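You operate a simulated robot arm through the tools that you are given. There is no shell and no other tool. Be economical: measure what you need, move in short steps, check, and stop when the job is done.

Carry out the task below with a simulated robot arm. There is one attempt and no reset: what you move stays moved.

Task
Cap the thin blue reel and push it back to the yellow post.
Fine: the yellow end cap from the reel cabinet drawer, shut again; the long core goes over the yellow post before the push. Where these are worked on the way, their far stop is far enough and under half their travel is too little: reel cabinet drawer.
Where things are to end (x, y in the base frame): thin blue reel within 3 cm of [69, 2].

The check looks at the end state, three seconds after you hand in, the way a careful person would. Anything else that was tipped, shoved, dropped, spilled or broken makes it a failure. A push-on lid holds only when it is set on centred and level and pressed home; a screw cap is set on level and turned clockwise until tight.

Robot
A 7-joint arm with a fingered hand on a trunk, on a base that drives. Base frame: it is fixed to the floor where the robot stands at the start and does not move with it; the origin is under the middle of the robot, x ahead of it, y to its left, z up; the surface under the hand at the start is at about z = 76. Units: cm, degrees, N and s.
Its first joint turns from -69.0 to 172.0 degrees. Places, roughly: reel cabinet drawer [50, 0, 70]; thin blue reel (13x13x6 cm) [50, 10, 80]; yellow end cap (10x10x6 cm) [50, 0, 60]; yellow post [80, 0, 80]. Payload 5 kg.
The tool frame sits at the grasp point between the pads (the TCP): z along the fingers, y along the line on which they close. The tips reach 3.2 cm beyond it. Largest opening 16 cm; the body of the gripper starts 8.9 cm behind the TCP. The gripper is a hand of 3 fingers: y runs from the thumb to the fingers, the wrist lies at [0, 0, -25.2] in the tool frame.
Orientation is that of the tool frame in the base frame, as a unit quaternion [w, x, y, z]. With the fingers straight down and closing along the base's y, the tool's x points along the base's -x, its y along +y and its z along -z.

Tools
- The arm moves only by the tool drive_tool. Its argument "rows" is a list that holds one entry, the list of rows, each a list of 6 numbers: the shift along the base's x, y, z in cm, then the turn, a rotation vector about the base's x, y, z in degrees. In form: [[[x, y, z, ax, ay, az], ...]]. A call has 1 to 8 rows; each row shifts and turns the commanded pose from where the row before left it. A row lasts 0.2 s, in which the tool goes at most 5 cm and 8.6 degrees; a call with a longer step from one row to the next is refused whole. Where a pose cannot be reached the arm comes as near as it can. A force on the tool above 90 N (or 10 N above the force at the start of the call, whichever is more), or a blocked arm, ends the call early, and 0.2 s more pass. In this call time passes only in rows, and 0.2 s behind the last. It gives the time, the measured TCP pose, the force on the tool (base axes), the opening and the grip force at its end, in the units of the frame above (readings bear some noise), with the torque about the TCP (base axes, N m) and any sound that the robot's microphone picked up, and new pictures: "views" is both (left out), scene, wrist or none.
- Cameras (640 x 400 px; columns grow to the right, rows downward): "scene" is now at [11.19, -0.6, 165.1]; the picture's right is [-0.09, -1.00, -0.00], its down [-0.89, 0.08, -0.44] and it looks along [0.44, -0.04, -0.90] (base axes); focal length 274 px, centre (320, 200). "wrist" rides on the gripper at [6.5, -0.4, -11.6] in the tool frame; the picture's right is [0.06, 1.00, 0.00], its down [-0.87, 0.05, -0.49] and it looks along [-0.49, 0.03, 0.87] (tool axes); focal length 261 px, centre (320, 200). There is no depth. A picture from a camera that has moved, and an enlarged one, comes with that camera's place and axes in the base frame and with its lens.
- slide_trunk(by): slides the trunk up (or, below 0, down) by that many cm; the arm and the scene camera ride with it, the base frame stays. It gives what a move gives, with no picture.
- drive_base(legs): drives the robot by 1 to 6 legs, each [ahead, left, turn to the left] in cm, cm and degrees, along the robot's own axes; the way and the turn of a leg run together, so that a leg with both is an arc; at most 150 cm and 180 degrees a leg. The arm and the cameras ride along, it lands a little off, and it stops where it bumps. It gives what a move gives, and a new picture of the scene camera.
- curl_fingers(finger1, finger2, thumb_bend): sets how far each is bent, from 0 (flat) to 1 (curled in); at 0.3 the hand is open as for a grip, at 0.7 the pads meet at the TCP. One left out holds its place. A second passes; each finger stops where it meets its share of the squeeze, and holds until it gets a number again. It is the only way to open and close the hand. It gives what a move gives, with no picture; readings hold the bend of each and the force on the fingers (four entries, about 0 where the hand has none), thumb and palm.
- aim_head(pan, tilt): turns the head with the scene camera to pan (to the left, within 86 degrees either way) and tilt (down, from -29 to 69), counted from straight ahead of the robot. It gives what a move gives, and a new picture of the scene camera.
- inspect(camera, box): a new picture of the part [left, top, right, bottom] of that camera's present view, enlarged. It takes no simulated time.
- close_job(): hands the job in; it is judged then, once.

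Work in short steps. Places have to be worked out from the pictures, the camera data and where the tool is seen: move nearer, look again, correct. Check each grasp and each placing, and mend what went wrong. You have 120 turns and 260 pictures in all, those below and enlarged ones among them. Open the gripper and draw the arm clear of the work before you hand the job in, unless the task says otherwise; then end with one line.

The tools are called after "Emit:" by a JSON object that holds its "api" and its "payload". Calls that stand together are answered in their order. drive_tool: Moves the arm, as the interface text tells. Its arguments: {"type":"object","properties":{"rows":{"type":"array","items":{"type":"array","items":{"type":"array","items":{"type":"number"}}}},"views":{"type":"string","enum":["both","scene","wrist","none"]}},"required":["rows"]} The other tools are called the same way: slide_trunk (by) slides the trunk up or down; curl_fingers (finger1, finger2, thumb_bend) moves the fingers one by one; drive_base (legs) drives the base; aim_head (pan, tilt) turns the head that bears the scene camera; inspect (camera, box) takes an enlarged picture of a part of a camera's view; close_job () hands the job in.

At the start:

```text
time_s: 0.0
tool_pos: [68.0, -13.29, 110.09]
tool_rot: [0.0, 0.0, 1.0, 0.0]
force: [0.1, -0.2, -0.2]
ft_torque: [-0.01, -0.06, -0.02]
grip_width: 15.98
finger_force: 0.1
shape: jaw
bend: [0.3, 0.3, 0.3]
finger forces: [0.0, 0.1, 0.0, 0.1, 0.0, 0.1]
trunk travel left (down, up): [-85.0, 9.0]
robot x, y, heading: [-0.05, 0.31, -0.2]
head pan, tilt: [-5.1, 63.6]
```

scene: 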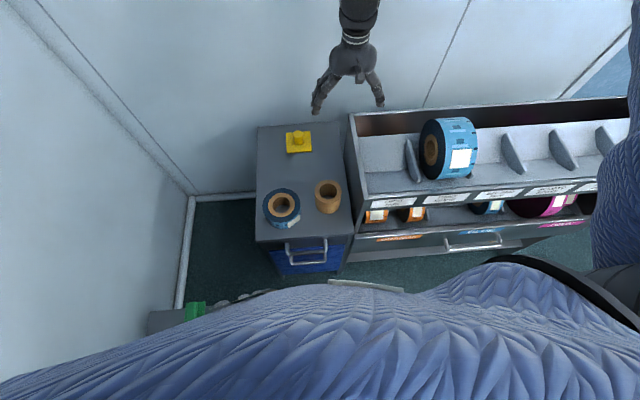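
wrist: 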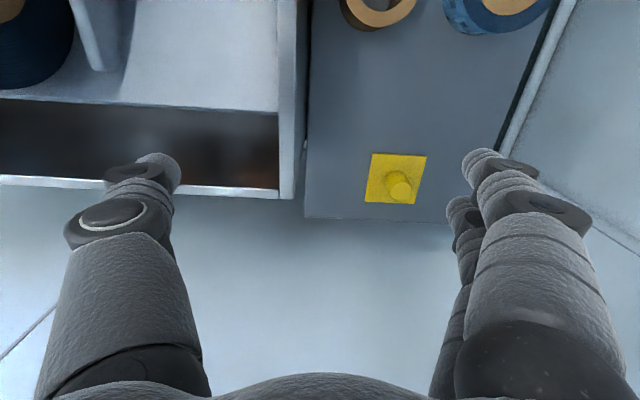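

I'll look closely at the cabinet top and the drawer front first.

Emit:
{"api": "inspect", "payload": {"camera": "scene", "box": [230, 110, 390, 290]}}

Emit:
{"api": "aim_head", "payload": {"pan": 0, "tilt": 69}}

```text
2.22 times, centred on (310, 200) of scene
camera zoom: at [11.19, -0.6, 165.1], right [-0.09, -1.0, 0.0], down [-0.89, 0.08, -0.44], along [0.44, -0.04, -0.9], focal length 610 px, centre (342, 200)
```

zoom: 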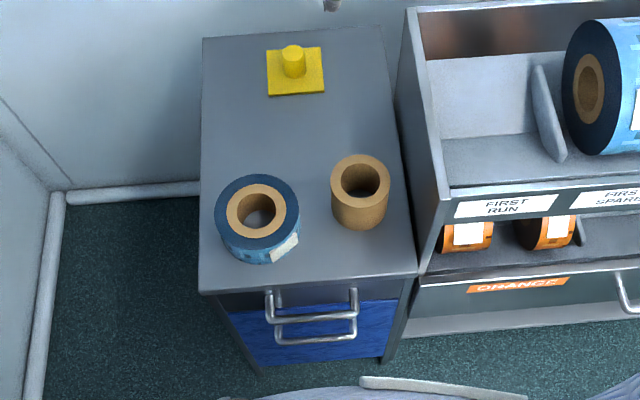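

```text
time_s: 0.7
tool_pos: [68.02, -13.32, 110.15]
tool_rot: [0.001, 0.0, 1.0, 0.0]
force: [0.3, 0.5, -0.2]
ft_torque: [-0.02, 0.0, -0.01]
grip_width: 15.98
finger_force: 0.0
shape: jaw
bend: [0.3, 0.3, 0.3]
finger forces: [0.0, 0.0, 0.0, 0.1, 0.0, 0.0]
trunk travel left (down, up): [-85.0, 9.0]
robot x, y, heading: [-0.25, -0.26, -0.3]
head pan, tilt: [0.0, 68.8]
camera scene: at [10.57, -0.05, 164.57], right [0.0, -1.0, 0.0], down [-0.93, 0.0, -0.36], along [0.36, 0.0, -0.93], focal length 274 px, centre (320, 200)
```

scene: 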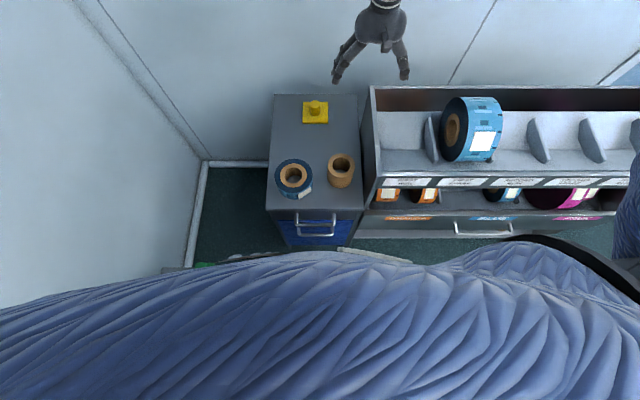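

Positions so far: reel about (51, 9), core about (53, -7), post about (81, 2), and the cabinet front at x≈40. I need room in front for the drawer, so I'll raise the arm and then back off.

Emit:
{"api": "drive_tool", "payload": {"rows": [[[0, 4, 3, 0, 0, 0], [0, 4, 3, 0, 0, 0], [0, 4, 3, 0, 0, 0], [0, 3, 3, 0, 0, 0]]], "views": "none"}}

Emit:
{"api": "drive_base", "payload": {"legs": [[-45, 0, 0]]}}

Emit:
{"api": "aim_head", "payload": {"pan": 0, "tilt": 50}}

```text
time_s: 1.7
tool_pos: [67.92, 1.82, 122.24]
tool_rot: [0.0, 0.001, 1.0, -0.001]
force: [0.4, 0.7, -0.4]
ft_torque: [-0.04, 0.0, -0.01]
grip_width: 16.01
finger_force: 0.1
shape: jaw
bend: [0.3, 0.3, 0.3]
finger forces: [0.0, 0.0, 0.0, 0.0, 0.1, 0.0]
trunk travel left (down, up): [-85.0, 9.0]
robot x, y, heading: [0.02, 0.08, -0.1]
head pan, tilt: [0.0, 68.8]
```

```text
time_s: 4.0
tool_pos: [37.23, -10.54, 122.24]
tool_rot: [0.001, 0.067, 0.998, 0.0]
force: [-1.2, -0.6, 0.0]
ft_torque: [0.0, -0.08, -0.02]
grip_width: 16.01
finger_force: 0.0
shape: jaw
bend: [0.3, 0.3, 0.3]
finger forces: [0.0, 0.1, 0.1, 0.1, 0.0, 0.0]
trunk travel left (down, up): [-85.0, 9.0]
robot x, y, heading: [-30.15, -2.82, -7.5]
head pan, tilt: [0.0, 68.8]
stopped in leg 1: the robot was blocked; the commanded pose is now the measured one
camera scene: at [-19.96, -4.55, 164.6], right [-0.13, -0.99, 0.0], down [-0.92, 0.12, -0.36], along [0.36, -0.05, -0.93], focal length 274 px, centre (320, 200)
```

scene: 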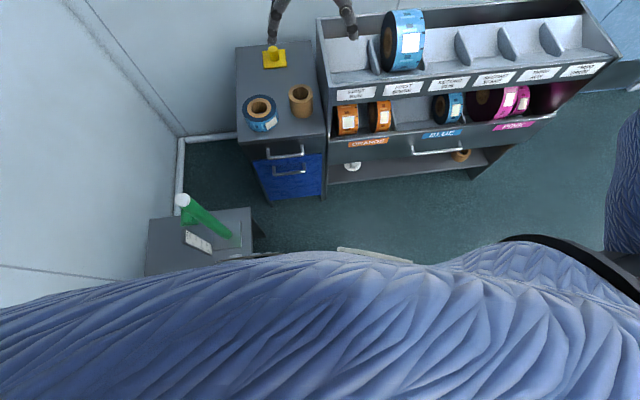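

```text
time_s: 4.8
tool_pos: [37.63, -10.46, 122.04]
tool_rot: [-0.002, 0.067, 0.998, 0.0]
force: [0.4, -0.2, -0.6]
ft_torque: [0.0, 0.04, -0.02]
grip_width: 15.98
finger_force: 0.1
shape: jaw
bend: [0.3, 0.3, 0.3]
finger forces: [0.1, 0.1, 0.0, 0.1, 0.0, 0.0]
trunk travel left (down, up): [-85.0, 9.0]
robot x, y, heading: [-29.97, -3.35, -7.5]
head pan, tilt: [0.0, 50.0]
camera scene: at [-17.28, -4.79, 166.74], right [-0.13, -0.99, 0.0], down [-0.76, 0.1, -0.64], along [0.64, -0.08, -0.77], focal length 274 px, centre (320, 200)
```

scene: 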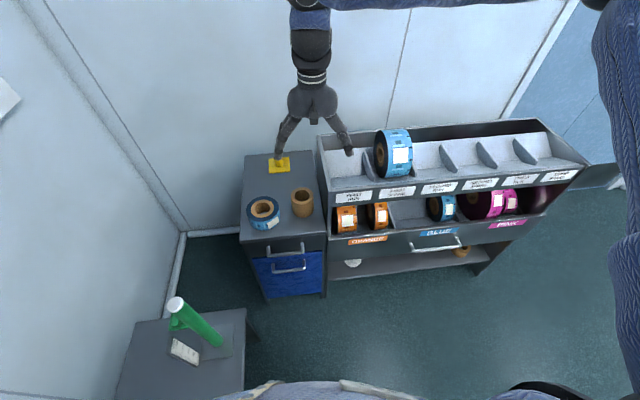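

The base bumped something at its left rear. I'll inspect the drawer front, then look to the left for what was touched.

Emit:
{"api": "inspect", "payload": {"camera": "scene", "box": [220, 140, 350, 310]}}

Emit:
{"api": "aim_head", "payload": {"pan": 70, "tilt": 50}}

```text
2.35 times, centred on (285, 225) of scene
camera zoom: at [-17.28, -4.79, 166.74], right [-0.13, -0.99, 0.0], down [-0.76, 0.1, -0.64], along [0.64, -0.08, -0.77], focal length 646 px, centre (402, 141)
```

zoom: 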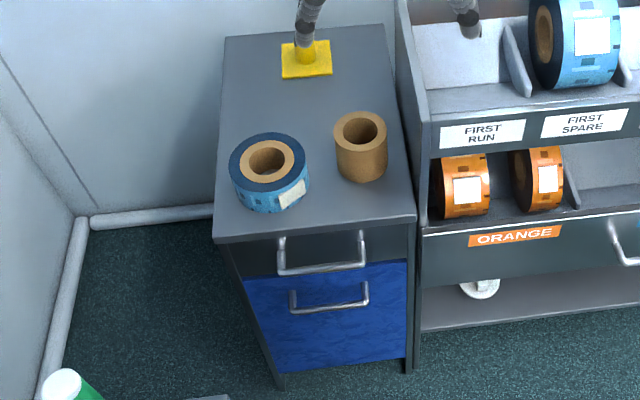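

```text
time_s: 6.2
tool_pos: [37.58, -10.43, 122.01]
tool_rot: [-0.001, 0.068, 0.998, 0.0]
force: [0.0, 0.1, 0.5]
ft_torque: [0.01, 0.0, -0.05]
grip_width: 15.96
finger_force: 0.0
shape: jaw
bend: [0.3, 0.3, 0.3]
finger forces: [0.0, 0.0, 0.0, 0.0, 0.1, 0.0]
trunk travel left (down, up): [-85.0, 9.0]
robot x, y, heading: [-30.13, -2.79, -7.8]
head pan, tilt: [70.0, 50.0]
camera scene: at [-21.5, 3.08, 166.76], right [0.89, -0.46, 0.0], down [-0.36, -0.68, -0.64], along [0.3, 0.57, -0.77], focal length 274 px, centre (320, 200)
```

scene: 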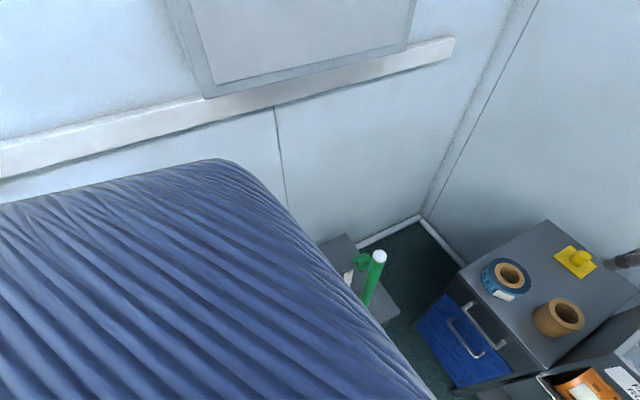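

The upper handle is near (37, 2, 70), with its drawer front from z≈65 to 75. I'll turn the tool 98° so the closing line runs along x with the thumb toward the cabinet, and move in front of the handle.

Emit:
{"api": "drive_tool", "payload": {"rows": [[[-1.5, 1, 0, 0, 0, 8.2], [-1.5, 1, 0, 0, 0, 8.2], [-1.5, 1, 0, 0, 0, 8.2], [-1.5, 1, 0, 0, 0, 8.2], [-1.5, 1, 0, 0, 0, 8.2], [-1.5, 1, 0, 0, 0, 8.2], [-1.5, 1, -1, 0, 0, 8.2], [-1.5, 1, -1, 0, 0, 8.2]]], "views": "none"}}

Emit:
{"api": "drive_tool", "payload": {"rows": [[[0, 1, -3, 0, 0, 8.2], [0, 1, -3, 0, 0, 8.2], [0, 1, -3, 0, 0, 8.2], [0, 0, -3, 0, 0, 7.6]]]}}

Emit:
{"api": "aim_head", "payload": {"pan": 10, "tilt": 55}}

```text
time_s: 8.0
tool_pos: [25.56, -2.31, 120.16]
tool_rot: [0.0, -0.485, 0.875, -0.001]
force: [-0.3, 0.5, -0.5]
ft_torque: [-0.01, -0.01, -0.02]
grip_width: 15.98
finger_force: 0.1
shape: jaw
bend: [0.3, 0.3, 0.3]
finger forces: [0.0, 0.1, 0.1, 0.1, 0.1, 0.0]
trunk travel left (down, up): [-85.0, 9.0]
robot x, y, heading: [-30.02, -3.29, -7.5]
head pan, tilt: [70.0, 50.0]
```

```text
time_s: 9.0
tool_pos: [25.74, 0.69, 107.9]
tool_rot: [0.0, 0.709, -0.706, 0.0]
force: [0.0, -0.4, 0.5]
ft_torque: [0.02, -0.01, 0.04]
grip_width: 16.02
finger_force: 0.1
shape: jaw
bend: [0.3, 0.3, 0.3]
finger forces: [0.1, 0.0, 0.0, 0.0, 0.0, 0.0]
trunk travel left (down, up): [-85.0, 9.0]
robot x, y, heading: [-30.02, -3.15, -7.5]
head pan, tilt: [70.0, 50.0]
camera scene: at [-21.42, 3.02, 166.77], right [0.89, -0.46, 0.0], down [-0.36, -0.68, -0.64], along [0.3, 0.57, -0.77], focal length 274 px, centre (320, 200)
camera wrist: at [26.19, -5.88, 119.62], right [-1.0, -0.07, 0.0], down [-0.06, 0.87, 0.49], along [-0.03, 0.49, -0.87], focal length 261 px, centre (320, 200)
```

scene: 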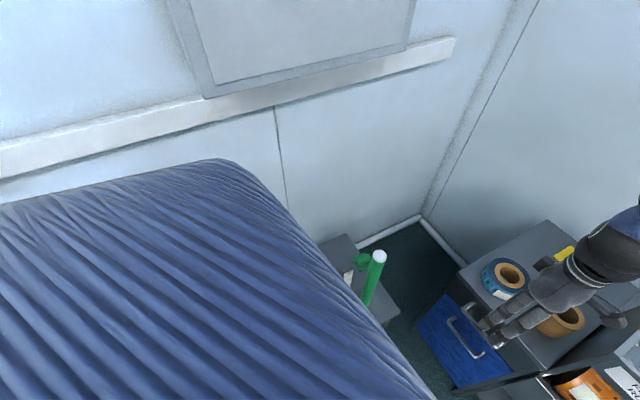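
wrist: 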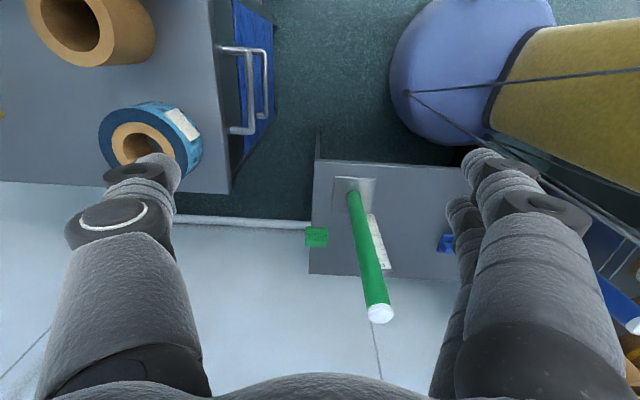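

```text
time_s: 10.3
tool_pos: [25.54, 0.74, 108.14]
tool_rot: [0.001, 0.708, -0.707, 0.001]
force: [0.4, -0.1, -0.7]
ft_torque: [-0.01, -0.01, 0.0]
grip_width: 16.0
finger_force: 0.1
shape: jaw
bend: [0.3, 0.3, 0.3]
finger forces: [0.1, 0.0, 0.0, 0.0, 0.1, 0.0]
trunk travel left (down, up): [-85.0, 9.0]
robot x, y, heading: [-30.09, -2.93, -7.5]
head pan, tilt: [10.0, 55.0]
camera scene: at [-17.87, -3.42, 166.11], right [0.04, -1.0, 0.0], down [-0.82, -0.04, -0.57], along [0.57, 0.02, -0.82], focal length 274 px, centre (320, 200)
```

scene: 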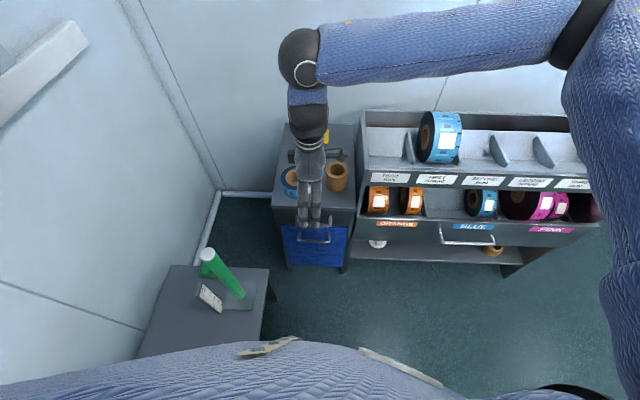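

The bar is near x≈38.5, z≈69, and the cabinet top overhangs, so a forward-pointing pinch is the cleaner grasp. I'll pitch the tool forward in stages.

Emit:
{"api": "drive_tool", "payload": {"rows": [[[-1, 0, 0, 0, -8.2, 0], [-1, 0, 0, 0, -8.2, 0], [-1, 0, 0, 0, -8.2, 0], [-1, 0, 0, 0, -8.2, 0], [-1, 0, 0, 0, -8.2, 0], [0, 0, 0, 0, -8.2, 0], [0, 0, 0, 0, -8.2, 0], [0, 0, 0, 0, -8.2, 0]]], "views": "scene"}}

Emit:
{"api": "slide_trunk", "payload": {"by": -25}}

Emit:
{"api": "drive_tool", "payload": {"rows": [[[-1, 0, 0, 0, -8.2, 0], [-1, 0, 0, 0, -8.2, 0], [-1, 0, 0, 0, -8.0, 0]]]}}

```text
time_s: 12.1
tool_pos: [29.4, -1.08, 111.39]
tool_rot: [-0.333, 0.628, -0.623, 0.326]
force: [-0.1, 0.2, 1.2]
ft_torque: [-0.03, -0.03, -0.03]
grip_width: 16.02
finger_force: 0.2
shape: jaw
bend: [0.3, 0.3, 0.3]
finger forces: [0.0, 0.1, 0.0, 0.0, 0.0, 0.1]
out of reach, approached as far as the arm can: row 6, 7, 8
trunk travel left (down, up): [-85.0, 9.0]
robot x, y, heading: [-30.29, -3.07, -7.4]
head pan, tilt: [10.0, 55.0]
camera scene: at [-17.99, -3.27, 166.12], right [0.04, -1.0, 0.0], down [-0.82, -0.04, -0.57], along [0.57, 0.02, -0.82], focal length 274 px, centre (320, 200)
```

scene: 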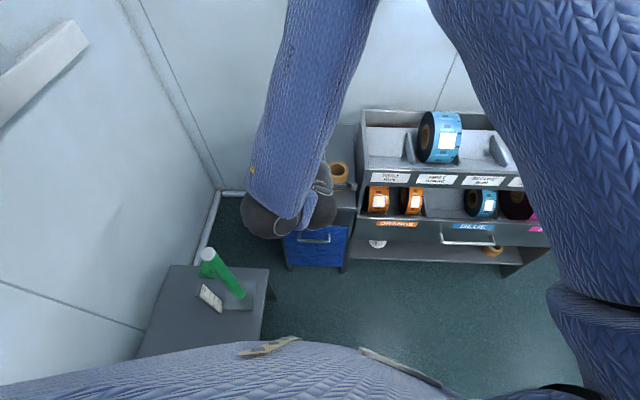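

```text
time_s: 14.7
tool_pos: [29.25, -1.05, 86.42]
tool_rot: [-0.331, 0.629, -0.624, 0.325]
force: [-0.6, -0.1, 0.1]
ft_torque: [-0.01, 0.02, 0.0]
grip_width: 15.97
finger_force: 0.0
shape: jaw
bend: [0.3, 0.3, 0.3]
finger forces: [0.0, 0.0, 0.1, 0.1, 0.0, 0.1]
trunk travel left (down, up): [-60.0, 34.0]
robot x, y, heading: [-30.2, -2.89, -7.6]
head pan, tilt: [10.0, 55.0]
```

```text
time_s: 15.5
tool_pos: [34.56, -2.37, 89.03]
tool_rot: [-0.373, 0.61, -0.599, 0.361]
force: [0.4, -0.7, -0.7]
ft_torque: [0.01, -0.01, 0.01]
grip_width: 16.02
finger_force: 0.1
shape: jaw
bend: [0.3, 0.3, 0.3]
finger forces: [0.0, 0.0, 0.1, 0.0, 0.0, 0.0]
out of reach, approached as far as the arm can: row 1, 2, 3
trunk travel left (down, up): [-60.0, 34.0]
robot x, y, heading: [-29.85, -3.13, -7.4]
head pan, tilt: [10.0, 55.0]
camera scene: at [-17.88, -3.42, 141.11], right [0.04, -1.0, 0.0], down [-0.82, -0.03, -0.57], along [0.57, 0.02, -0.82], focal length 274 px, centre (320, 200)
camera wrist: at [24.77, -9.17, 94.74], right [-0.46, -0.07, -0.88], down [-0.48, 0.86, 0.19], along [0.75, 0.51, -0.43], focal length 261 px, centre (320, 200)
```

scene: 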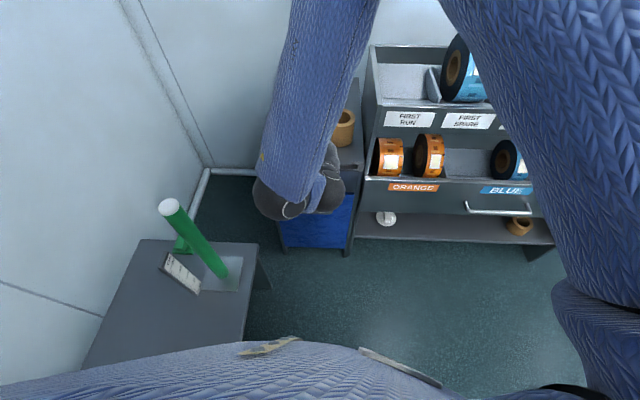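
wrist: 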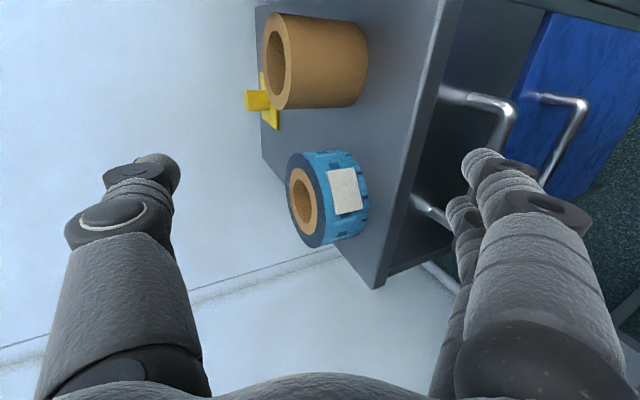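

The arm is cramped this close to the body. I'll move the base right, away from the side table, and then back, so the handle sits at a comfortable reach.

Emit:
{"api": "drive_base", "payload": {"legs": [[-3, -14, 0], [-15, 0, 7.5]]}}

```text
time_s: 17.8
tool_pos: [13.98, -6.35, 89.14]
tool_rot: [-0.396, 0.648, -0.558, 0.335]
force: [-1.1, -0.7, -0.2]
ft_torque: [-0.04, 0.01, 0.0]
grip_width: 16.02
finger_force: 0.0
shape: jaw
bend: [0.3, 0.3, 0.3]
finger forces: [0.0, 0.0, 0.0, 0.1, 0.1, 0.0]
trunk travel left (down, up): [-60.0, 34.0]
robot x, y, heading: [-49.52, -15.31, 0.1]
head pan, tilt: [10.0, 55.0]
camera scene: at [-37.98, -14.28, 141.13], right [0.17, -0.98, 0.0], down [-0.81, -0.14, -0.57], along [0.57, 0.1, -0.82], focal length 274 px, centre (320, 200)
```

scene: 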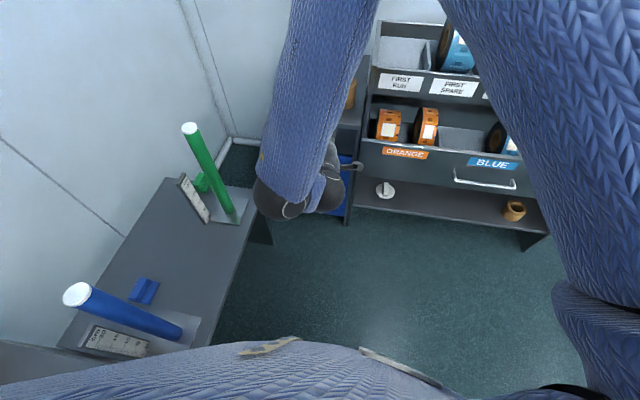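

There's free room now. I'll straighten the yaw, finish the pitch and move forward and down toward the handle.

Emit:
{"api": "drive_tool", "payload": {"rows": [[[3, 1, -2, 0, 0, -7.6], [2, 1, -3, 0, -7, 0], [2, 1, -3, 0, -7, 0], [1, 1, -3, 0, -7, 0], [0, 1, -3, 0, -7, 0], [0, 1, -3, 0, 0, 0]]]}}

```text
time_s: 19.4
tool_pos: [39.62, 6.41, 76.97]
tool_rot: [0.506, -0.506, 0.489, -0.499]
force: [-52.5, -21.0, 33.5]
ft_torque: [-1.48, 4.39, -0.18]
grip_width: 15.9
finger_force: 0.1
shape: jaw
bend: [0.32, 0.35, 0.3]
finger forces: [24.5, 72.9, 0.0, 0.1, 0.0, 0.0]
out of reach, approached as far as the arm can: row 2, 3, 4, 5
trunk travel left (down, up): [-60.0, 34.0]
robot x, y, heading: [-49.88, -15.8, -0.1]
head pan, tilt: [10.0, 55.0]
stopped in row 6: the force on the tool passed its limit at 100 N (the readings are from after the stop); the commanded pose is now the measured one
camera scene: at [-38.64, -14.58, 141.21], right [0.17, -0.99, 0.0], down [-0.8, -0.14, -0.58], along [0.57, 0.1, -0.82], focal length 274 px, centre (320, 200)
camera wrist: at [28.25, -0.51, 77.34], right [0.01, -0.07, -1.0], down [-0.51, 0.86, -0.07], along [0.86, 0.51, -0.03], focal length 261 px, centre (320, 200)
```

scene: 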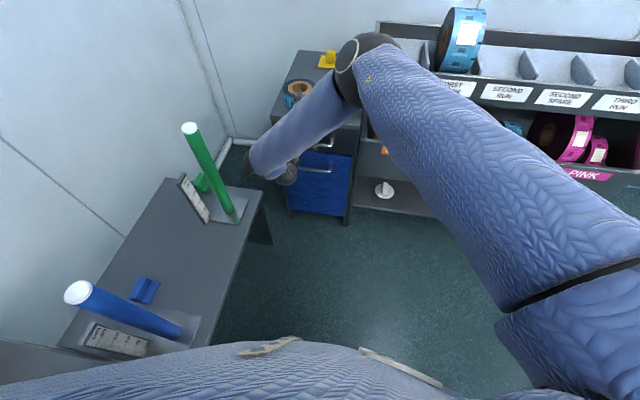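
wrist: 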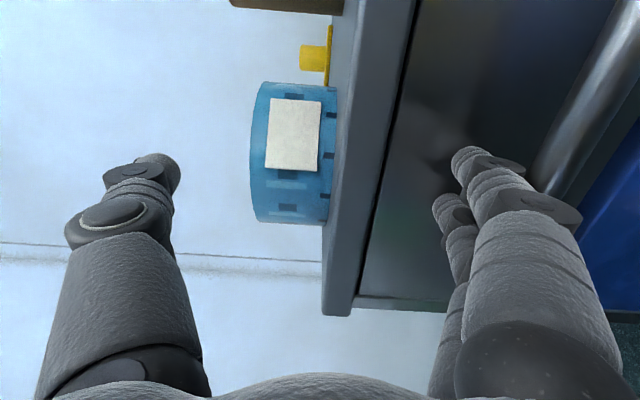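

The lower fingers touched the drawer front above the bar, which sits at z≈67. I'll back off, close the hand halfway and line up with the bar height.

Emit:
{"api": "drive_tool", "payload": {"rows": [[[-4, -1, 0, 0, 0, 0], [-4, -1, 0, 0, 0, 0], [0, -1, -2, 0, 0, 0], [0, -1, -3, 0, 0, 0], [0, 0, -3, 0, 0, 0]]], "views": "none"}}

Emit:
{"api": "curl_fingers", "payload": {"finger1": 0.5, "finger2": 0.5, "thumb_bend": 0.5}}

Emit:
{"api": "drive_tool", "payload": {"rows": [[[0, 0, 0, 0, 0, 0]]]}}

```text
time_s: 20.6
tool_pos: [32.05, 2.43, 68.48]
tool_rot: [-0.505, 0.506, -0.491, 0.498]
force: [-0.6, -0.4, -0.7]
ft_torque: [-0.01, 0.0, 0.0]
grip_width: 15.97
finger_force: 0.1
shape: jaw
bend: [0.3, 0.3, 0.3]
finger forces: [0.0, 0.0, 0.0, 0.0, 0.0, 0.1]
trunk travel left (down, up): [-60.0, 34.0]
robot x, y, heading: [-50.18, -15.92, -0.1]
head pan, tilt: [10.0, 55.0]
```

```text
time_s: 21.6
tool_pos: [32.03, 2.31, 68.44]
tool_rot: [-0.505, 0.506, -0.491, 0.498]
force: [0.2, 0.1, -0.7]
ft_torque: [-0.03, -0.02, 0.02]
grip_width: 8.79
finger_force: 0.1
shape: fingers
bend: [0.5, 0.5, 0.5]
finger forces: [0.0, 0.0, 0.0, 0.0, 0.0, 0.0]
trunk travel left (down, up): [-60.0, 34.0]
robot x, y, heading: [-50.04, -15.46, -0.2]
head pan, tilt: [10.0, 55.0]
```

```text
time_s: 22.0
tool_pos: [32.06, 2.29, 68.39]
tool_rot: [-0.505, 0.507, -0.49, 0.497]
force: [0.7, 0.0, -0.3]
ft_torque: [-0.01, -0.02, 0.02]
grip_width: 8.85
finger_force: 0.0
shape: fingers
bend: [0.5, 0.5, 0.5]
finger forces: [0.1, 0.1, 0.0, 0.0, 0.0, 0.0]
trunk travel left (down, up): [-60.0, 34.0]
robot x, y, heading: [-49.74, -15.51, 0.1]
head pan, tilt: [10.0, 55.0]
camera scene: at [-37.87, -14.35, 141.11], right [0.17, -0.98, 0.0], down [-0.81, -0.14, -0.57], along [0.56, 0.1, -0.82], focal length 274 px, centre (320, 200)
camera wrist: at [20.7, -4.42, 68.84], right [0.01, -0.07, -1.0], down [-0.51, 0.86, -0.06], along [0.86, 0.51, -0.03], focal length 261 px, centre (320, 200)
```

scene: 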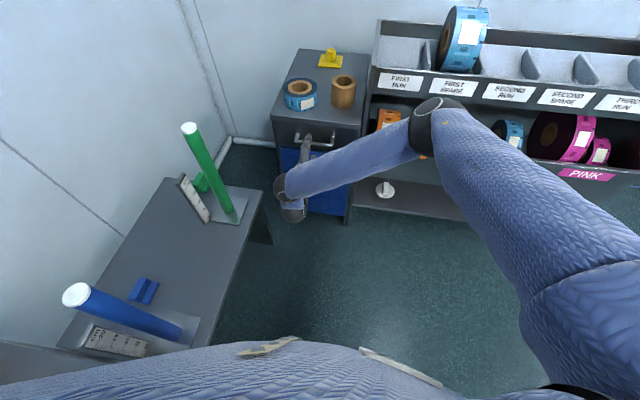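
wrist: 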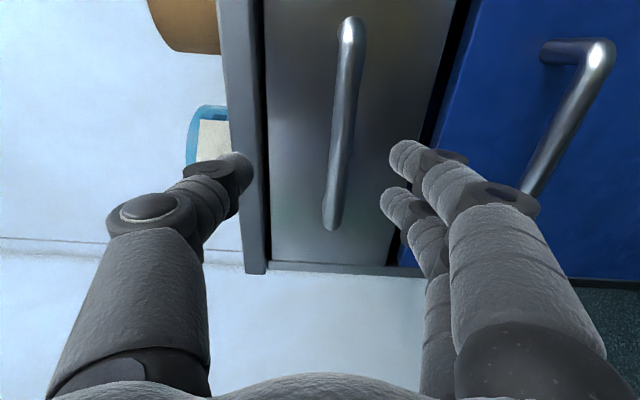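

The bar is about 1 cm below the tool centre. I'll close a bit more, lower, advance onto it, and then grip.

Emit:
{"api": "curl_fingers", "payload": {"finger1": 0.56, "finger2": 0.56, "thumb_bend": 0.56}}

Emit:
{"api": "drive_tool", "payload": {"rows": [[[1.5, -0.3, -1.2, 0, 0, 0], [2, 0, 0, 0, 0, 0], [2, 0, 0, 0, 0, 0]]], "views": "wrist"}}

```text
time_s: 23.0
tool_pos: [32.08, 2.51, 68.32]
tool_rot: [-0.505, 0.507, -0.491, 0.498]
force: [1.0, -0.7, -0.1]
ft_torque: [-0.02, 0.0, 0.04]
grip_width: 6.38
finger_force: 0.0
shape: fingers
bend: [0.56, 0.56, 0.56]
finger forces: [0.0, 0.0, 0.0, 0.0, 0.0, 0.0]
trunk travel left (down, up): [-60.0, 34.0]
robot x, y, heading: [-49.54, -15.37, -0.1]
head pan, tilt: [10.0, 55.0]
```

```text
time_s: 23.8
tool_pos: [37.49, 2.05, 67.22]
tool_rot: [-0.504, 0.507, -0.491, 0.498]
force: [-0.2, 0.7, -0.1]
ft_torque: [0.0, 0.0, 0.01]
grip_width: 6.37
finger_force: 0.0
shape: fingers
bend: [0.56, 0.56, 0.56]
finger forces: [0.1, 0.0, 0.0, 0.0, 0.0, 0.0]
trunk travel left (down, up): [-60.0, 34.0]
robot x, y, heading: [-49.9, -15.63, -0.0]
head pan, tilt: [10.0, 55.0]
camera wrist: at [26.21, -4.72, 67.62], right [0.01, -0.07, -1.0], down [-0.51, 0.86, -0.06], along [0.86, 0.51, -0.03], focal length 261 px, centre (320, 200)
```

wrist: 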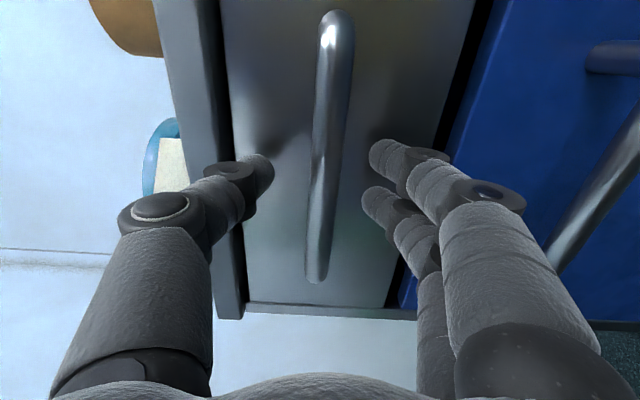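

The bar now lies between the pads. I'll move on 1 cm and close.

Emit:
{"api": "drive_tool", "payload": {"rows": [[[0.9, 0, 0, 0, 0, 0]]], "views": "none"}}

Emit:
{"api": "curl_fingers", "payload": {"finger1": 0.72, "finger2": 0.72, "thumb_bend": 0.72}}

Emit:
{"api": "drive_tool", "payload": {"rows": [[[-2, 0, 0, 0, 0, 0], [-2, 0, 0, 0, 0, 0]]]}}

```text
time_s: 24.2
tool_pos: [38.5, 2.17, 67.29]
tool_rot: [-0.505, 0.506, -0.49, 0.498]
force: [0.3, 0.3, 0.7]
ft_torque: [-0.02, 0.01, 0.03]
grip_width: 6.35
finger_force: 0.1
shape: fingers
bend: [0.56, 0.56, 0.56]
finger forces: [0.0, 0.1, 0.0, 0.0, 0.1, 0.0]
trunk travel left (down, up): [-60.0, 34.0]
robot x, y, heading: [-50.39, -15.53, -0.2]
head pan, tilt: [10.0, 55.0]
```

```text
time_s: 25.2
tool_pos: [38.47, 2.11, 67.16]
tool_rot: [-0.504, 0.507, -0.491, 0.498]
force: [2.0, 0.5, -0.7]
ft_torque: [0.03, 0.02, -0.01]
grip_width: 0.8
finger_force: 2.2
shape: fingers
bend: [0.72, 0.71, 0.71]
finger forces: [0.9, 1.2, 0.1, 0.1, 1.7, 0.0]
trunk travel left (down, up): [-60.0, 34.0]
robot x, y, heading: [-50.04, -15.53, -0.2]
head pan, tilt: [10.0, 55.0]
```

```text
time_s: 25.8
tool_pos: [34.38, 2.13, 67.15]
tool_rot: [-0.506, 0.507, -0.49, 0.497]
force: [0.3, 0.1, -0.3]
ft_torque: [-0.02, -0.05, -0.02]
grip_width: 0.7
finger_force: 0.5
shape: fingers
bend: [0.72, 0.72, 0.72]
finger forces: [0.3, 0.7, 0.0, 0.0, 0.8, 0.1]
trunk travel left (down, up): [-60.0, 34.0]
robot x, y, heading: [-50.26, -15.42, 0.1]
head pan, tilt: [10.0, 55.0]
camera scene: at [-37.9, -14.38, 141.12], right [0.17, -0.98, 0.0], down [-0.81, -0.14, -0.57], along [0.56, 0.1, -0.82], focal length 274 px, centre (320, 200)
camera wrist: at [23.09, -4.65, 67.64], right [0.01, -0.07, -1.0], down [-0.51, 0.86, -0.06], along [0.86, 0.51, -0.03], focal length 261 px, centre (320, 200)
```

scene: 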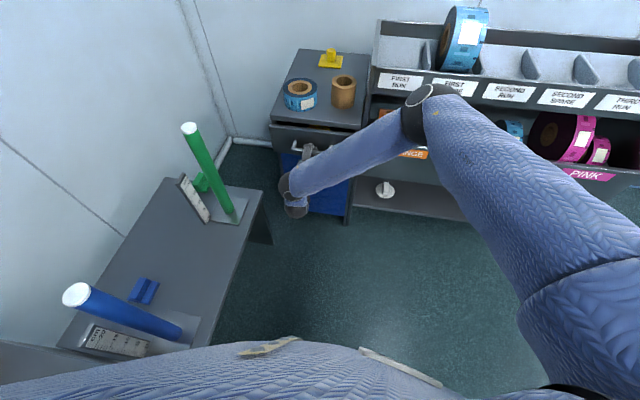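
wrist: 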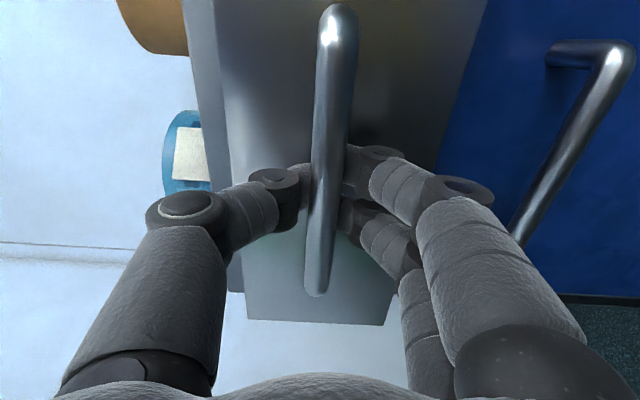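

The drawer is coming along. I'll keep pulling.

Emit:
{"api": "drive_tool", "payload": {"rows": [[[-3, 0, 0, 0, 0, 0], [-3, 0, 0, 0, 0, 0], [-3, 0, 0, 0, 0, 0], [-3, 0, 0, 0, 0, 0], [-3, 0, 0, 0, 0, 0], [-3, 0, 0, 0, 0, 0], [-3, 0, 0, 0, 0, 0]]], "views": "scene"}}

```text
time_s: 27.4
tool_pos: [16.05, 1.94, 67.17]
tool_rot: [-0.505, 0.507, -0.491, 0.497]
force: [0.1, -0.3, -0.4]
ft_torque: [-0.02, 0.01, 0.05]
grip_width: 0.65
finger_force: 0.2
shape: fingers
bend: [0.72, 0.72, 0.72]
finger forces: [0.0, 0.0, 0.0, 0.0, 0.0, 0.0]
out of reach, approached as far as the arm can: row 7
trunk travel left (down, up): [-60.0, 34.0]
robot x, y, heading: [-49.98, -15.76, 0.2]
head pan, tilt: [10.0, 55.0]
camera scene: at [-37.82, -14.57, 141.1], right [0.17, -0.99, 0.0], down [-0.81, -0.14, -0.57], along [0.56, 0.1, -0.82], focal length 274 px, centre (320, 200)
```

scene: 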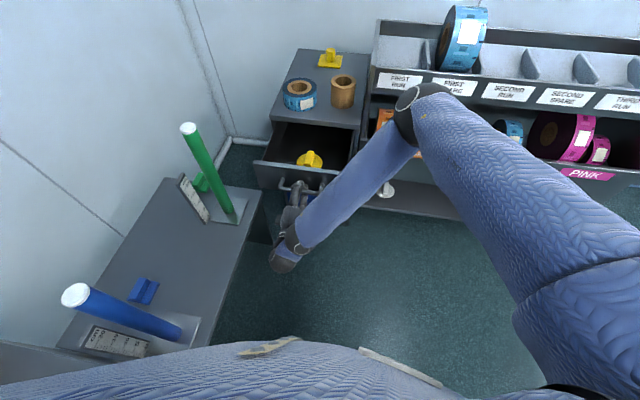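

The cap is visible in the drawer. I'll zoom in on it.

Emit:
{"api": "inspect", "payload": {"camera": "scene", "box": [240, 40, 380, 220]}}

Emit:
{"api": "inspect", "payload": {"camera": "wrist", "box": [0, 0, 640, 400]}}

```text
2.22 times, centred on (310, 130) of scene
camera zoom: at [-37.82, -14.57, 141.1], right [0.17, -0.99, 0.0], down [-0.81, -0.14, -0.57], along [0.56, 0.1, -0.82], focal length 610 px, centre (342, 356)
```

zoom: 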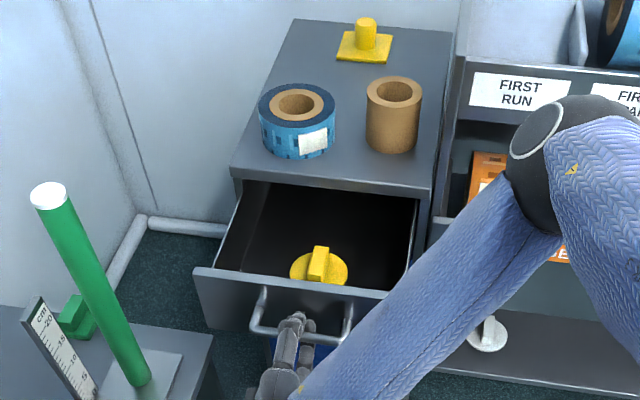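

```text
1.00 times, centred on (320, 200) of wrist (not enlarged: the box is as wide or as high as the picture)
camera zoom: at [4.75, -4.86, 67.69], right [0.01, -0.07, -1.0], down [-0.51, 0.86, -0.06], along [0.86, 0.51, -0.03], focal length 261 px, centre (320, 200)
```

zoom: 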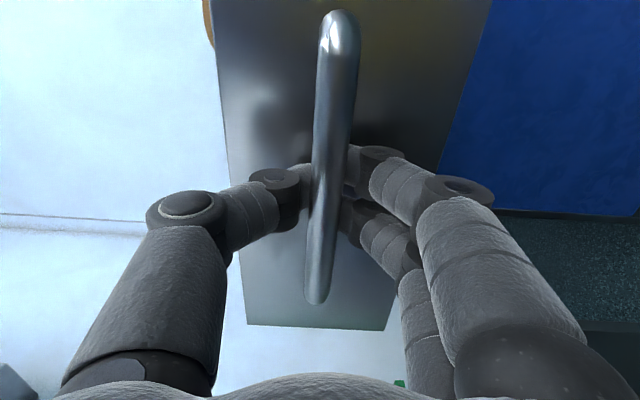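

The drawer is open about 22 cm, and the cap has a fin running roughly along x. I'll release the handle and back the base off a little.

Emit:
{"api": "curl_fingers", "payload": {"finger1": 0.5, "finger2": 0.5, "thumb_bend": 0.5}}

Emit:
{"api": "drive_base", "payload": {"legs": [[-10, 0, 0]]}}

```text
time_s: 28.4
tool_pos: [16.13, 2.2, 67.25]
tool_rot: [-0.506, 0.507, -0.49, 0.497]
force: [-2.0, -0.5, -0.4]
ft_torque: [0.0, 0.05, -0.03]
grip_width: 8.66
finger_force: 1.1
shape: fingers
bend: [0.5, 0.5, 0.5]
finger forces: [1.0, 0.1, 0.0, 0.1, 0.0, 0.0]
trunk travel left (down, up): [-60.0, 34.0]
robot x, y, heading: [-49.6, -15.58, 0.2]
head pan, tilt: [10.0, 55.0]
```

```text
time_s: 29.5
tool_pos: [6.0, 2.07, 67.42]
tool_rot: [-0.506, 0.506, -0.49, 0.498]
force: [0.0, 0.3, 0.0]
ft_torque: [0.01, 0.05, 0.04]
grip_width: 8.66
finger_force: 0.1
shape: fingers
bend: [0.5, 0.5, 0.5]
finger forces: [0.0, 0.0, 0.1, 0.0, 0.0, 0.0]
trunk travel left (down, up): [-60.0, 34.0]
robot x, y, heading: [-59.65, -15.81, -0.2]
head pan, tilt: [10.0, 55.0]
camera scene: at [-48.15, -14.35, 141.14], right [0.17, -0.98, 0.0], down [-0.81, -0.14, -0.57], along [0.57, 0.1, -0.82], focal length 274 px, centre (320, 200)
```

scene: 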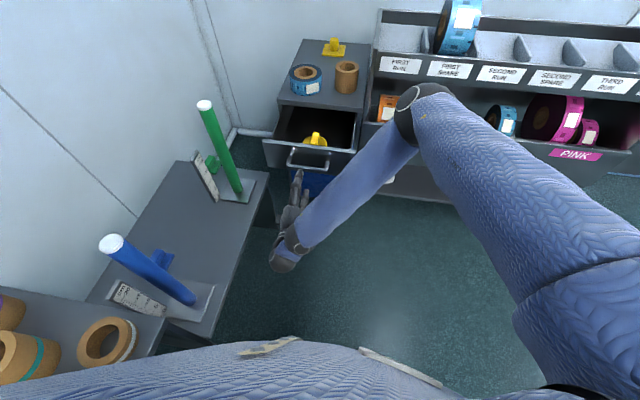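

I'll raise the trunk, then turn the tool to point down with its closing line along y, as at the start, while moving forward over the drawer.

Emit:
{"api": "slide_trunk", "payload": {"by": 30}}

Emit:
{"api": "drive_tool", "payload": {"rows": [[[2, 0, 0, 4.94, 4.94, -4.94], [2, 0, 0, 4.94, 4.94, -4.94], [2, 0, 0, 4.94, 4.94, -4.94], [2, 0, 0, 4.94, 4.94, -4.94], [2, 0, 0, 4.94, 4.94, -4.94], [2, 0, 0, 4.94, 4.94, -4.94], [2, 0, 0, 4.94, 4.94, -4.94]]], "views": "none"}}

Emit:
{"api": "drive_tool", "payload": {"rows": [[[2, 0, 0, 4.94, 4.94, -4.94], [1, 0, 0, 4.94, 4.94, -4.94], [1, 0, 0, 4.94, 4.94, -4.94], [1, 0, 0, 4.94, 4.94, -4.94], [0, 0, 0, 4.94, 4.94, -4.94], [0, 0, 0, 4.94, 4.94, -4.94], [0, 0, 0, 4.94, 4.94, -4.94]]]}}

```text
time_s: 32.5
tool_pos: [6.14, 2.13, 97.2]
tool_rot: [-0.505, 0.507, -0.491, 0.497]
force: [-0.4, 0.2, -0.1]
ft_torque: [0.02, 0.02, -0.02]
grip_width: 8.66
finger_force: 0.1
shape: fingers
bend: [0.5, 0.5, 0.5]
finger forces: [0.0, 0.0, 0.0, 0.1, 0.0, 0.0]
trunk travel left (down, up): [-90.0, 4.0]
robot x, y, heading: [-59.96, -15.42, 0.1]
head pan, tilt: [10.0, 55.0]
```

```text
time_s: 34.1
tool_pos: [20.07, 2.02, 97.22]
tool_rot: [0.298, -0.294, 0.861, -0.289]
force: [0.2, -0.1, -0.7]
ft_torque: [0.01, 0.08, -0.02]
grip_width: 8.65
finger_force: 0.1
shape: fingers
bend: [0.5, 0.5, 0.5]
finger forces: [0.0, 0.0, 0.0, 0.0, 0.0, 0.1]
trunk travel left (down, up): [-90.0, 4.0]
robot x, y, heading: [-59.86, -15.52, -0.1]
head pan, tilt: [10.0, 55.0]
```

```text
time_s: 35.9
tool_pos: [26.18, -3.07, 95.25]
tool_rot: [0.013, 0.01, 0.999, -0.031]
force: [-1.4, 0.5, 0.4]
ft_torque: [-0.01, -0.01, 0.03]
grip_width: 8.72
finger_force: 0.2
shape: fingers
bend: [0.5, 0.5, 0.5]
finger forces: [0.0, 0.0, 0.0, 0.1, 0.0, 0.0]
trunk travel left (down, up): [-90.0, 4.0]
robot x, y, heading: [-60.06, -15.69, -0.0]
head pan, tilt: [10.0, 55.0]
stopped in row 7: the arm was blocked; the commanded pose is now the measured one
camera scene: at [-48.01, -14.22, 171.12], right [0.17, -0.99, 0.0], down [-0.81, -0.14, -0.57], along [0.57, 0.1, -0.82], focal length 274 px, centre (320, 200)
camera wrist: at [19.5, -2.81, 106.77], right [-0.04, 1.0, -0.06], down [0.86, 0.07, 0.51], along [0.51, -0.03, -0.86], focal length 261 px, centre (320, 200)
```

scene: 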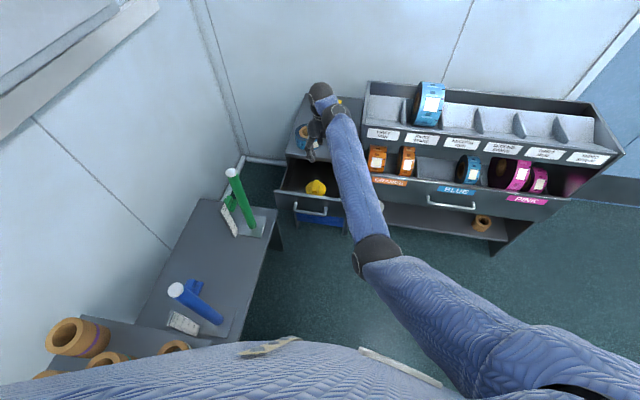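
wrist: 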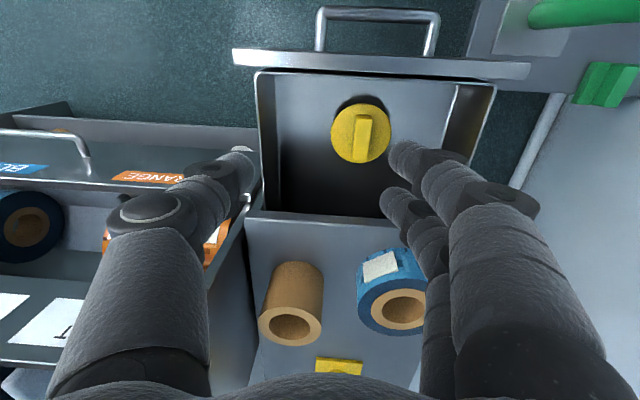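

The tool points down and the cap is near (32, 2). The arm is stretched near its limit, so I'll drive forward 18 cm and re-centre over the cap.

Emit:
{"api": "drive_base", "payload": {"legs": [[18, 0, 0]]}}

Emit:
{"api": "drive_tool", "payload": {"rows": [[[-2, 1, 0.5, 0, 0, 0], [-3, 1, 0.5, 0, 0, 0], [-3, 1, 0, 0, 0, 0], [-3, 1, 0, 0, 0, 0], [-2, 1, 0, 0, 0, 0]]]}}

```text
time_s: 37.4
tool_pos: [44.24, -3.27, 95.05]
tool_rot: [0.011, 0.01, 0.999, -0.03]
force: [0.0, -0.3, 0.1]
ft_torque: [-0.02, 0.05, -0.01]
grip_width: 8.71
finger_force: 0.0
shape: fingers
bend: [0.5, 0.5, 0.5]
finger forces: [0.0, 0.0, 0.0, 0.0, 0.1, 0.1]
trunk travel left (down, up): [-90.0, 4.0]
robot x, y, heading: [-41.91, -15.77, 0.0]
head pan, tilt: [10.0, 55.0]
camera scene: at [-29.79, -14.41, 171.1], right [0.17, -0.99, 0.0], down [-0.81, -0.14, -0.57], along [0.56, 0.1, -0.82], focal length 274 px, centre (320, 200)
```

scene: 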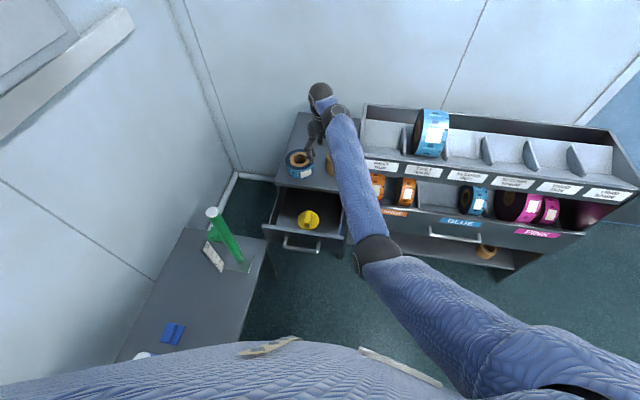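

```text
time_s: 38.8
tool_pos: [33.08, -0.52, 96.79]
tool_rot: [0.026, 0.018, 0.999, -0.037]
force: [-0.3, -0.8, 0.0]
ft_torque: [0.02, 0.03, -0.02]
grip_width: 8.72
finger_force: 0.1
shape: fingers
bend: [0.5, 0.5, 0.5]
finger forces: [0.1, 0.0, 0.0, 0.0, 0.0, 0.0]
out of reach, approached as far as the arm can: row 5
trunk travel left (down, up): [-90.0, 4.0]
robot x, y, heading: [-41.91, -16.02, -0.1]
head pan, tilt: [10.0, 55.0]
stopped in row 5: the arm was blocked; the commanded pose is now the measured one
camera scene: at [-29.89, -14.5, 171.1], right [0.17, -0.99, 0.0], down [-0.81, -0.14, -0.57], along [0.56, 0.1, -0.82], focal length 274 px, centre (320, 200)
camera wrist: at [26.04, 0.16, 108.01], right [-0.02, 1.0, -0.08], down [0.84, 0.06, 0.53], along [0.53, -0.05, -0.84], focal length 261 px, centre (320, 200)
```

scene: 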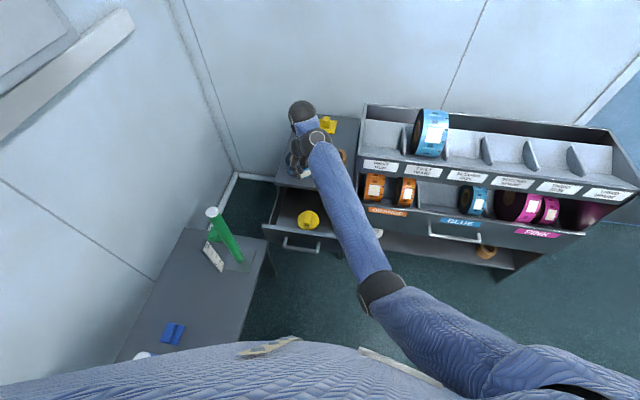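
wrist: 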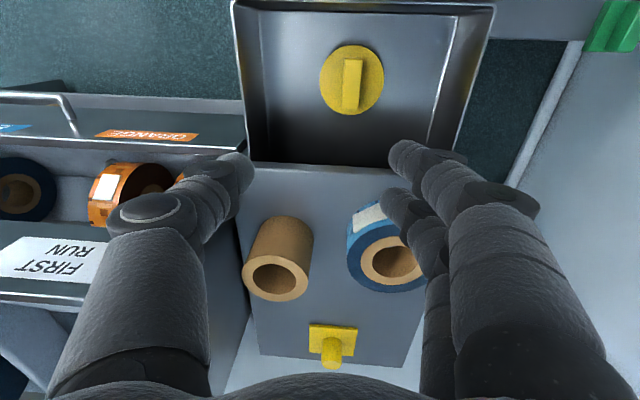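

The arm seems to be at a joint limit here. I'll test whether it accepts a small levelling turn.

Emit:
{"api": "drive_tool", "payload": {"rows": [[[0.5, 0, 0, 2.1, 1.5, 0], [0.5, 0, 0, 2.1, 1.5, 0]]], "views": "none"}}

Emit:
{"api": "aim_head", "payload": {"pan": 10, "tilt": 40}}

```text
time_s: 39.6
tool_pos: [34.83, -4.59, 94.91]
tool_rot: [0.0, 0.028, 0.999, -0.027]
force: [-0.8, 0.0, -0.2]
ft_torque: [-0.01, 0.02, 0.01]
grip_width: 8.67
finger_force: 0.1
shape: fingers
bend: [0.5, 0.5, 0.5]
finger forces: [0.0, 0.0, 0.0, 0.0, 0.0, 0.0]
trunk travel left (down, up): [-90.0, 4.0]
robot x, y, heading: [-42.42, -15.68, -0.2]
head pan, tilt: [10.0, 55.0]
stopped in row 2: the arm was blocked; the commanded pose is now the measured one
```

```text
time_s: 40.4
tool_pos: [34.81, -4.6, 94.83]
tool_rot: [-0.001, 0.028, 0.999, -0.027]
force: [-0.7, 0.0, -0.5]
ft_torque: [-0.02, -0.02, -0.04]
grip_width: 8.73
finger_force: 0.1
shape: fingers
bend: [0.5, 0.5, 0.5]
finger forces: [0.0, 0.0, 0.0, 0.1, 0.0, 0.0]
trunk travel left (down, up): [-90.0, 4.0]
robot x, y, heading: [-41.99, -15.41, -0.2]
head pan, tilt: [10.0, 40.0]
camera scene: at [-28.71, -14.19, 173.17], right [0.17, -0.99, 0.0], down [-0.63, -0.11, -0.77], along [0.75, 0.13, -0.64], focal length 274 px, centre (320, 200)
```

scene: 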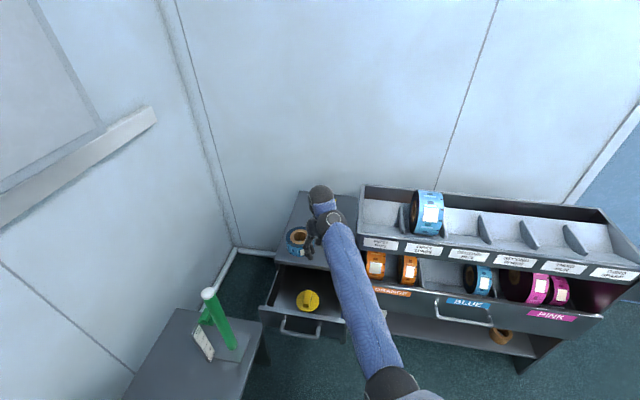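

I'll test whether yawing away from this limit frees the wrist.

Emit:
{"api": "drive_tool", "payload": {"rows": [[[0, 0, 0, 0, 0, 8], [0, 0, 0, 0, 0, 8], [0, 0, 0, 0, 0, 8], [0, 0, 0, 0, 0, 8], [-2, 1, 0, 0, 0, 8], [-2, 1, 0, 0, 0, 8]]], "views": "scene"}}

```text
time_s: 42.0
tool_pos: [35.54, -6.96, 98.02]
tool_rot: [0.034, -0.368, 0.927, -0.059]
force: [0.7, -0.5, -1.3]
ft_torque: [0.01, 0.05, -0.01]
grip_width: 8.72
finger_force: 0.0
shape: fingers
bend: [0.5, 0.5, 0.5]
finger forces: [0.0, 0.0, 0.0, 0.0, 0.0, 0.0]
trunk travel left (down, up): [-90.0, 4.0]
robot x, y, heading: [-42.26, -15.86, -0.1]
head pan, tilt: [10.0, 40.0]
stopped in row 6: the arm was blocked; the commanded pose is now the measured one
camera scene: at [-28.64, -14.31, 173.17], right [0.17, -0.99, 0.0], down [-0.63, -0.11, -0.77], along [0.75, 0.13, -0.64], focal length 274 px, centre (320, 200)
```

scene: 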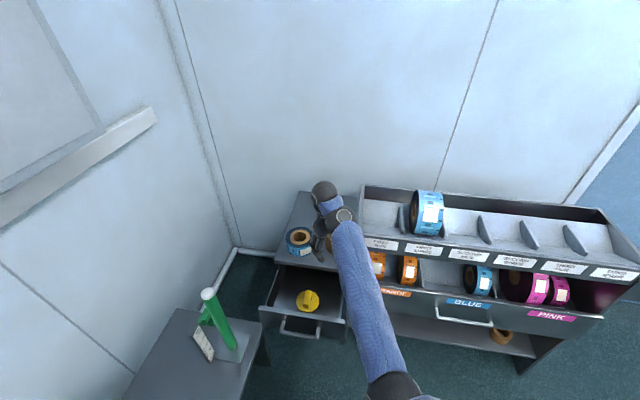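

The forearm probably sits too low relative to the hand. I'll lower the hand in front of the core, where it's clear, to open the wrist angle.

Emit:
{"api": "drive_tool", "payload": {"rows": [[[-1, 0, -2, 0, 0, 0], [-1, 0.5, -3, 0, 0, 0], [-1, 0.5, -3, 0, 0, 0], [-1, 1, -3, 0, 0, 0]]]}}

```text
time_s: 43.0
tool_pos: [32.07, -4.95, 87.58]
tool_rot: [0.036, -0.368, 0.927, -0.06]
force: [0.8, 0.5, 0.9]
ft_torque: [0.0, -0.02, -0.04]
grip_width: 8.72
finger_force: 0.0
shape: fingers
bend: [0.5, 0.5, 0.5]
finger forces: [0.1, 0.1, 0.1, 0.0, 0.1, 0.0]
trunk travel left (down, up): [-90.0, 4.0]
robot x, y, heading: [-42.23, -15.42, -0.1]
head pan, tilt: [10.0, 40.0]
camera scene: at [-28.69, -14.18, 173.18], right [0.17, -0.99, 0.0], down [-0.63, -0.11, -0.77], along [0.75, 0.13, -0.64], focal length 274 px, centre (320, 200)
camera wrist: at [26.34, -8.77, 98.98], right [-0.72, 0.68, -0.14], down [0.54, 0.68, 0.5], along [0.43, 0.28, -0.85], focal length 261 px, centre (320, 200)
```

scene: 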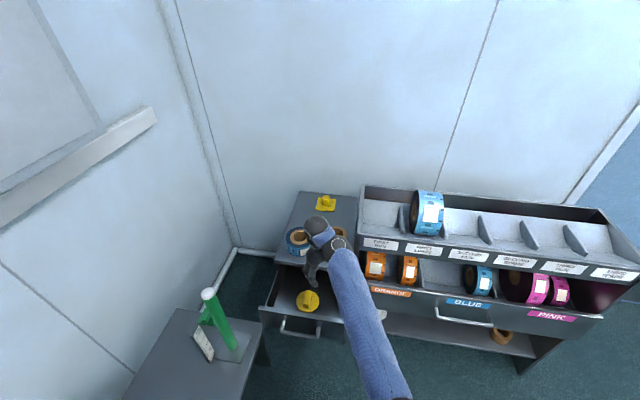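
wrist: 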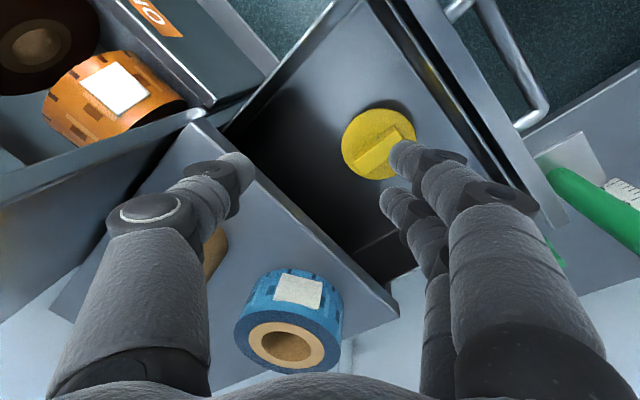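

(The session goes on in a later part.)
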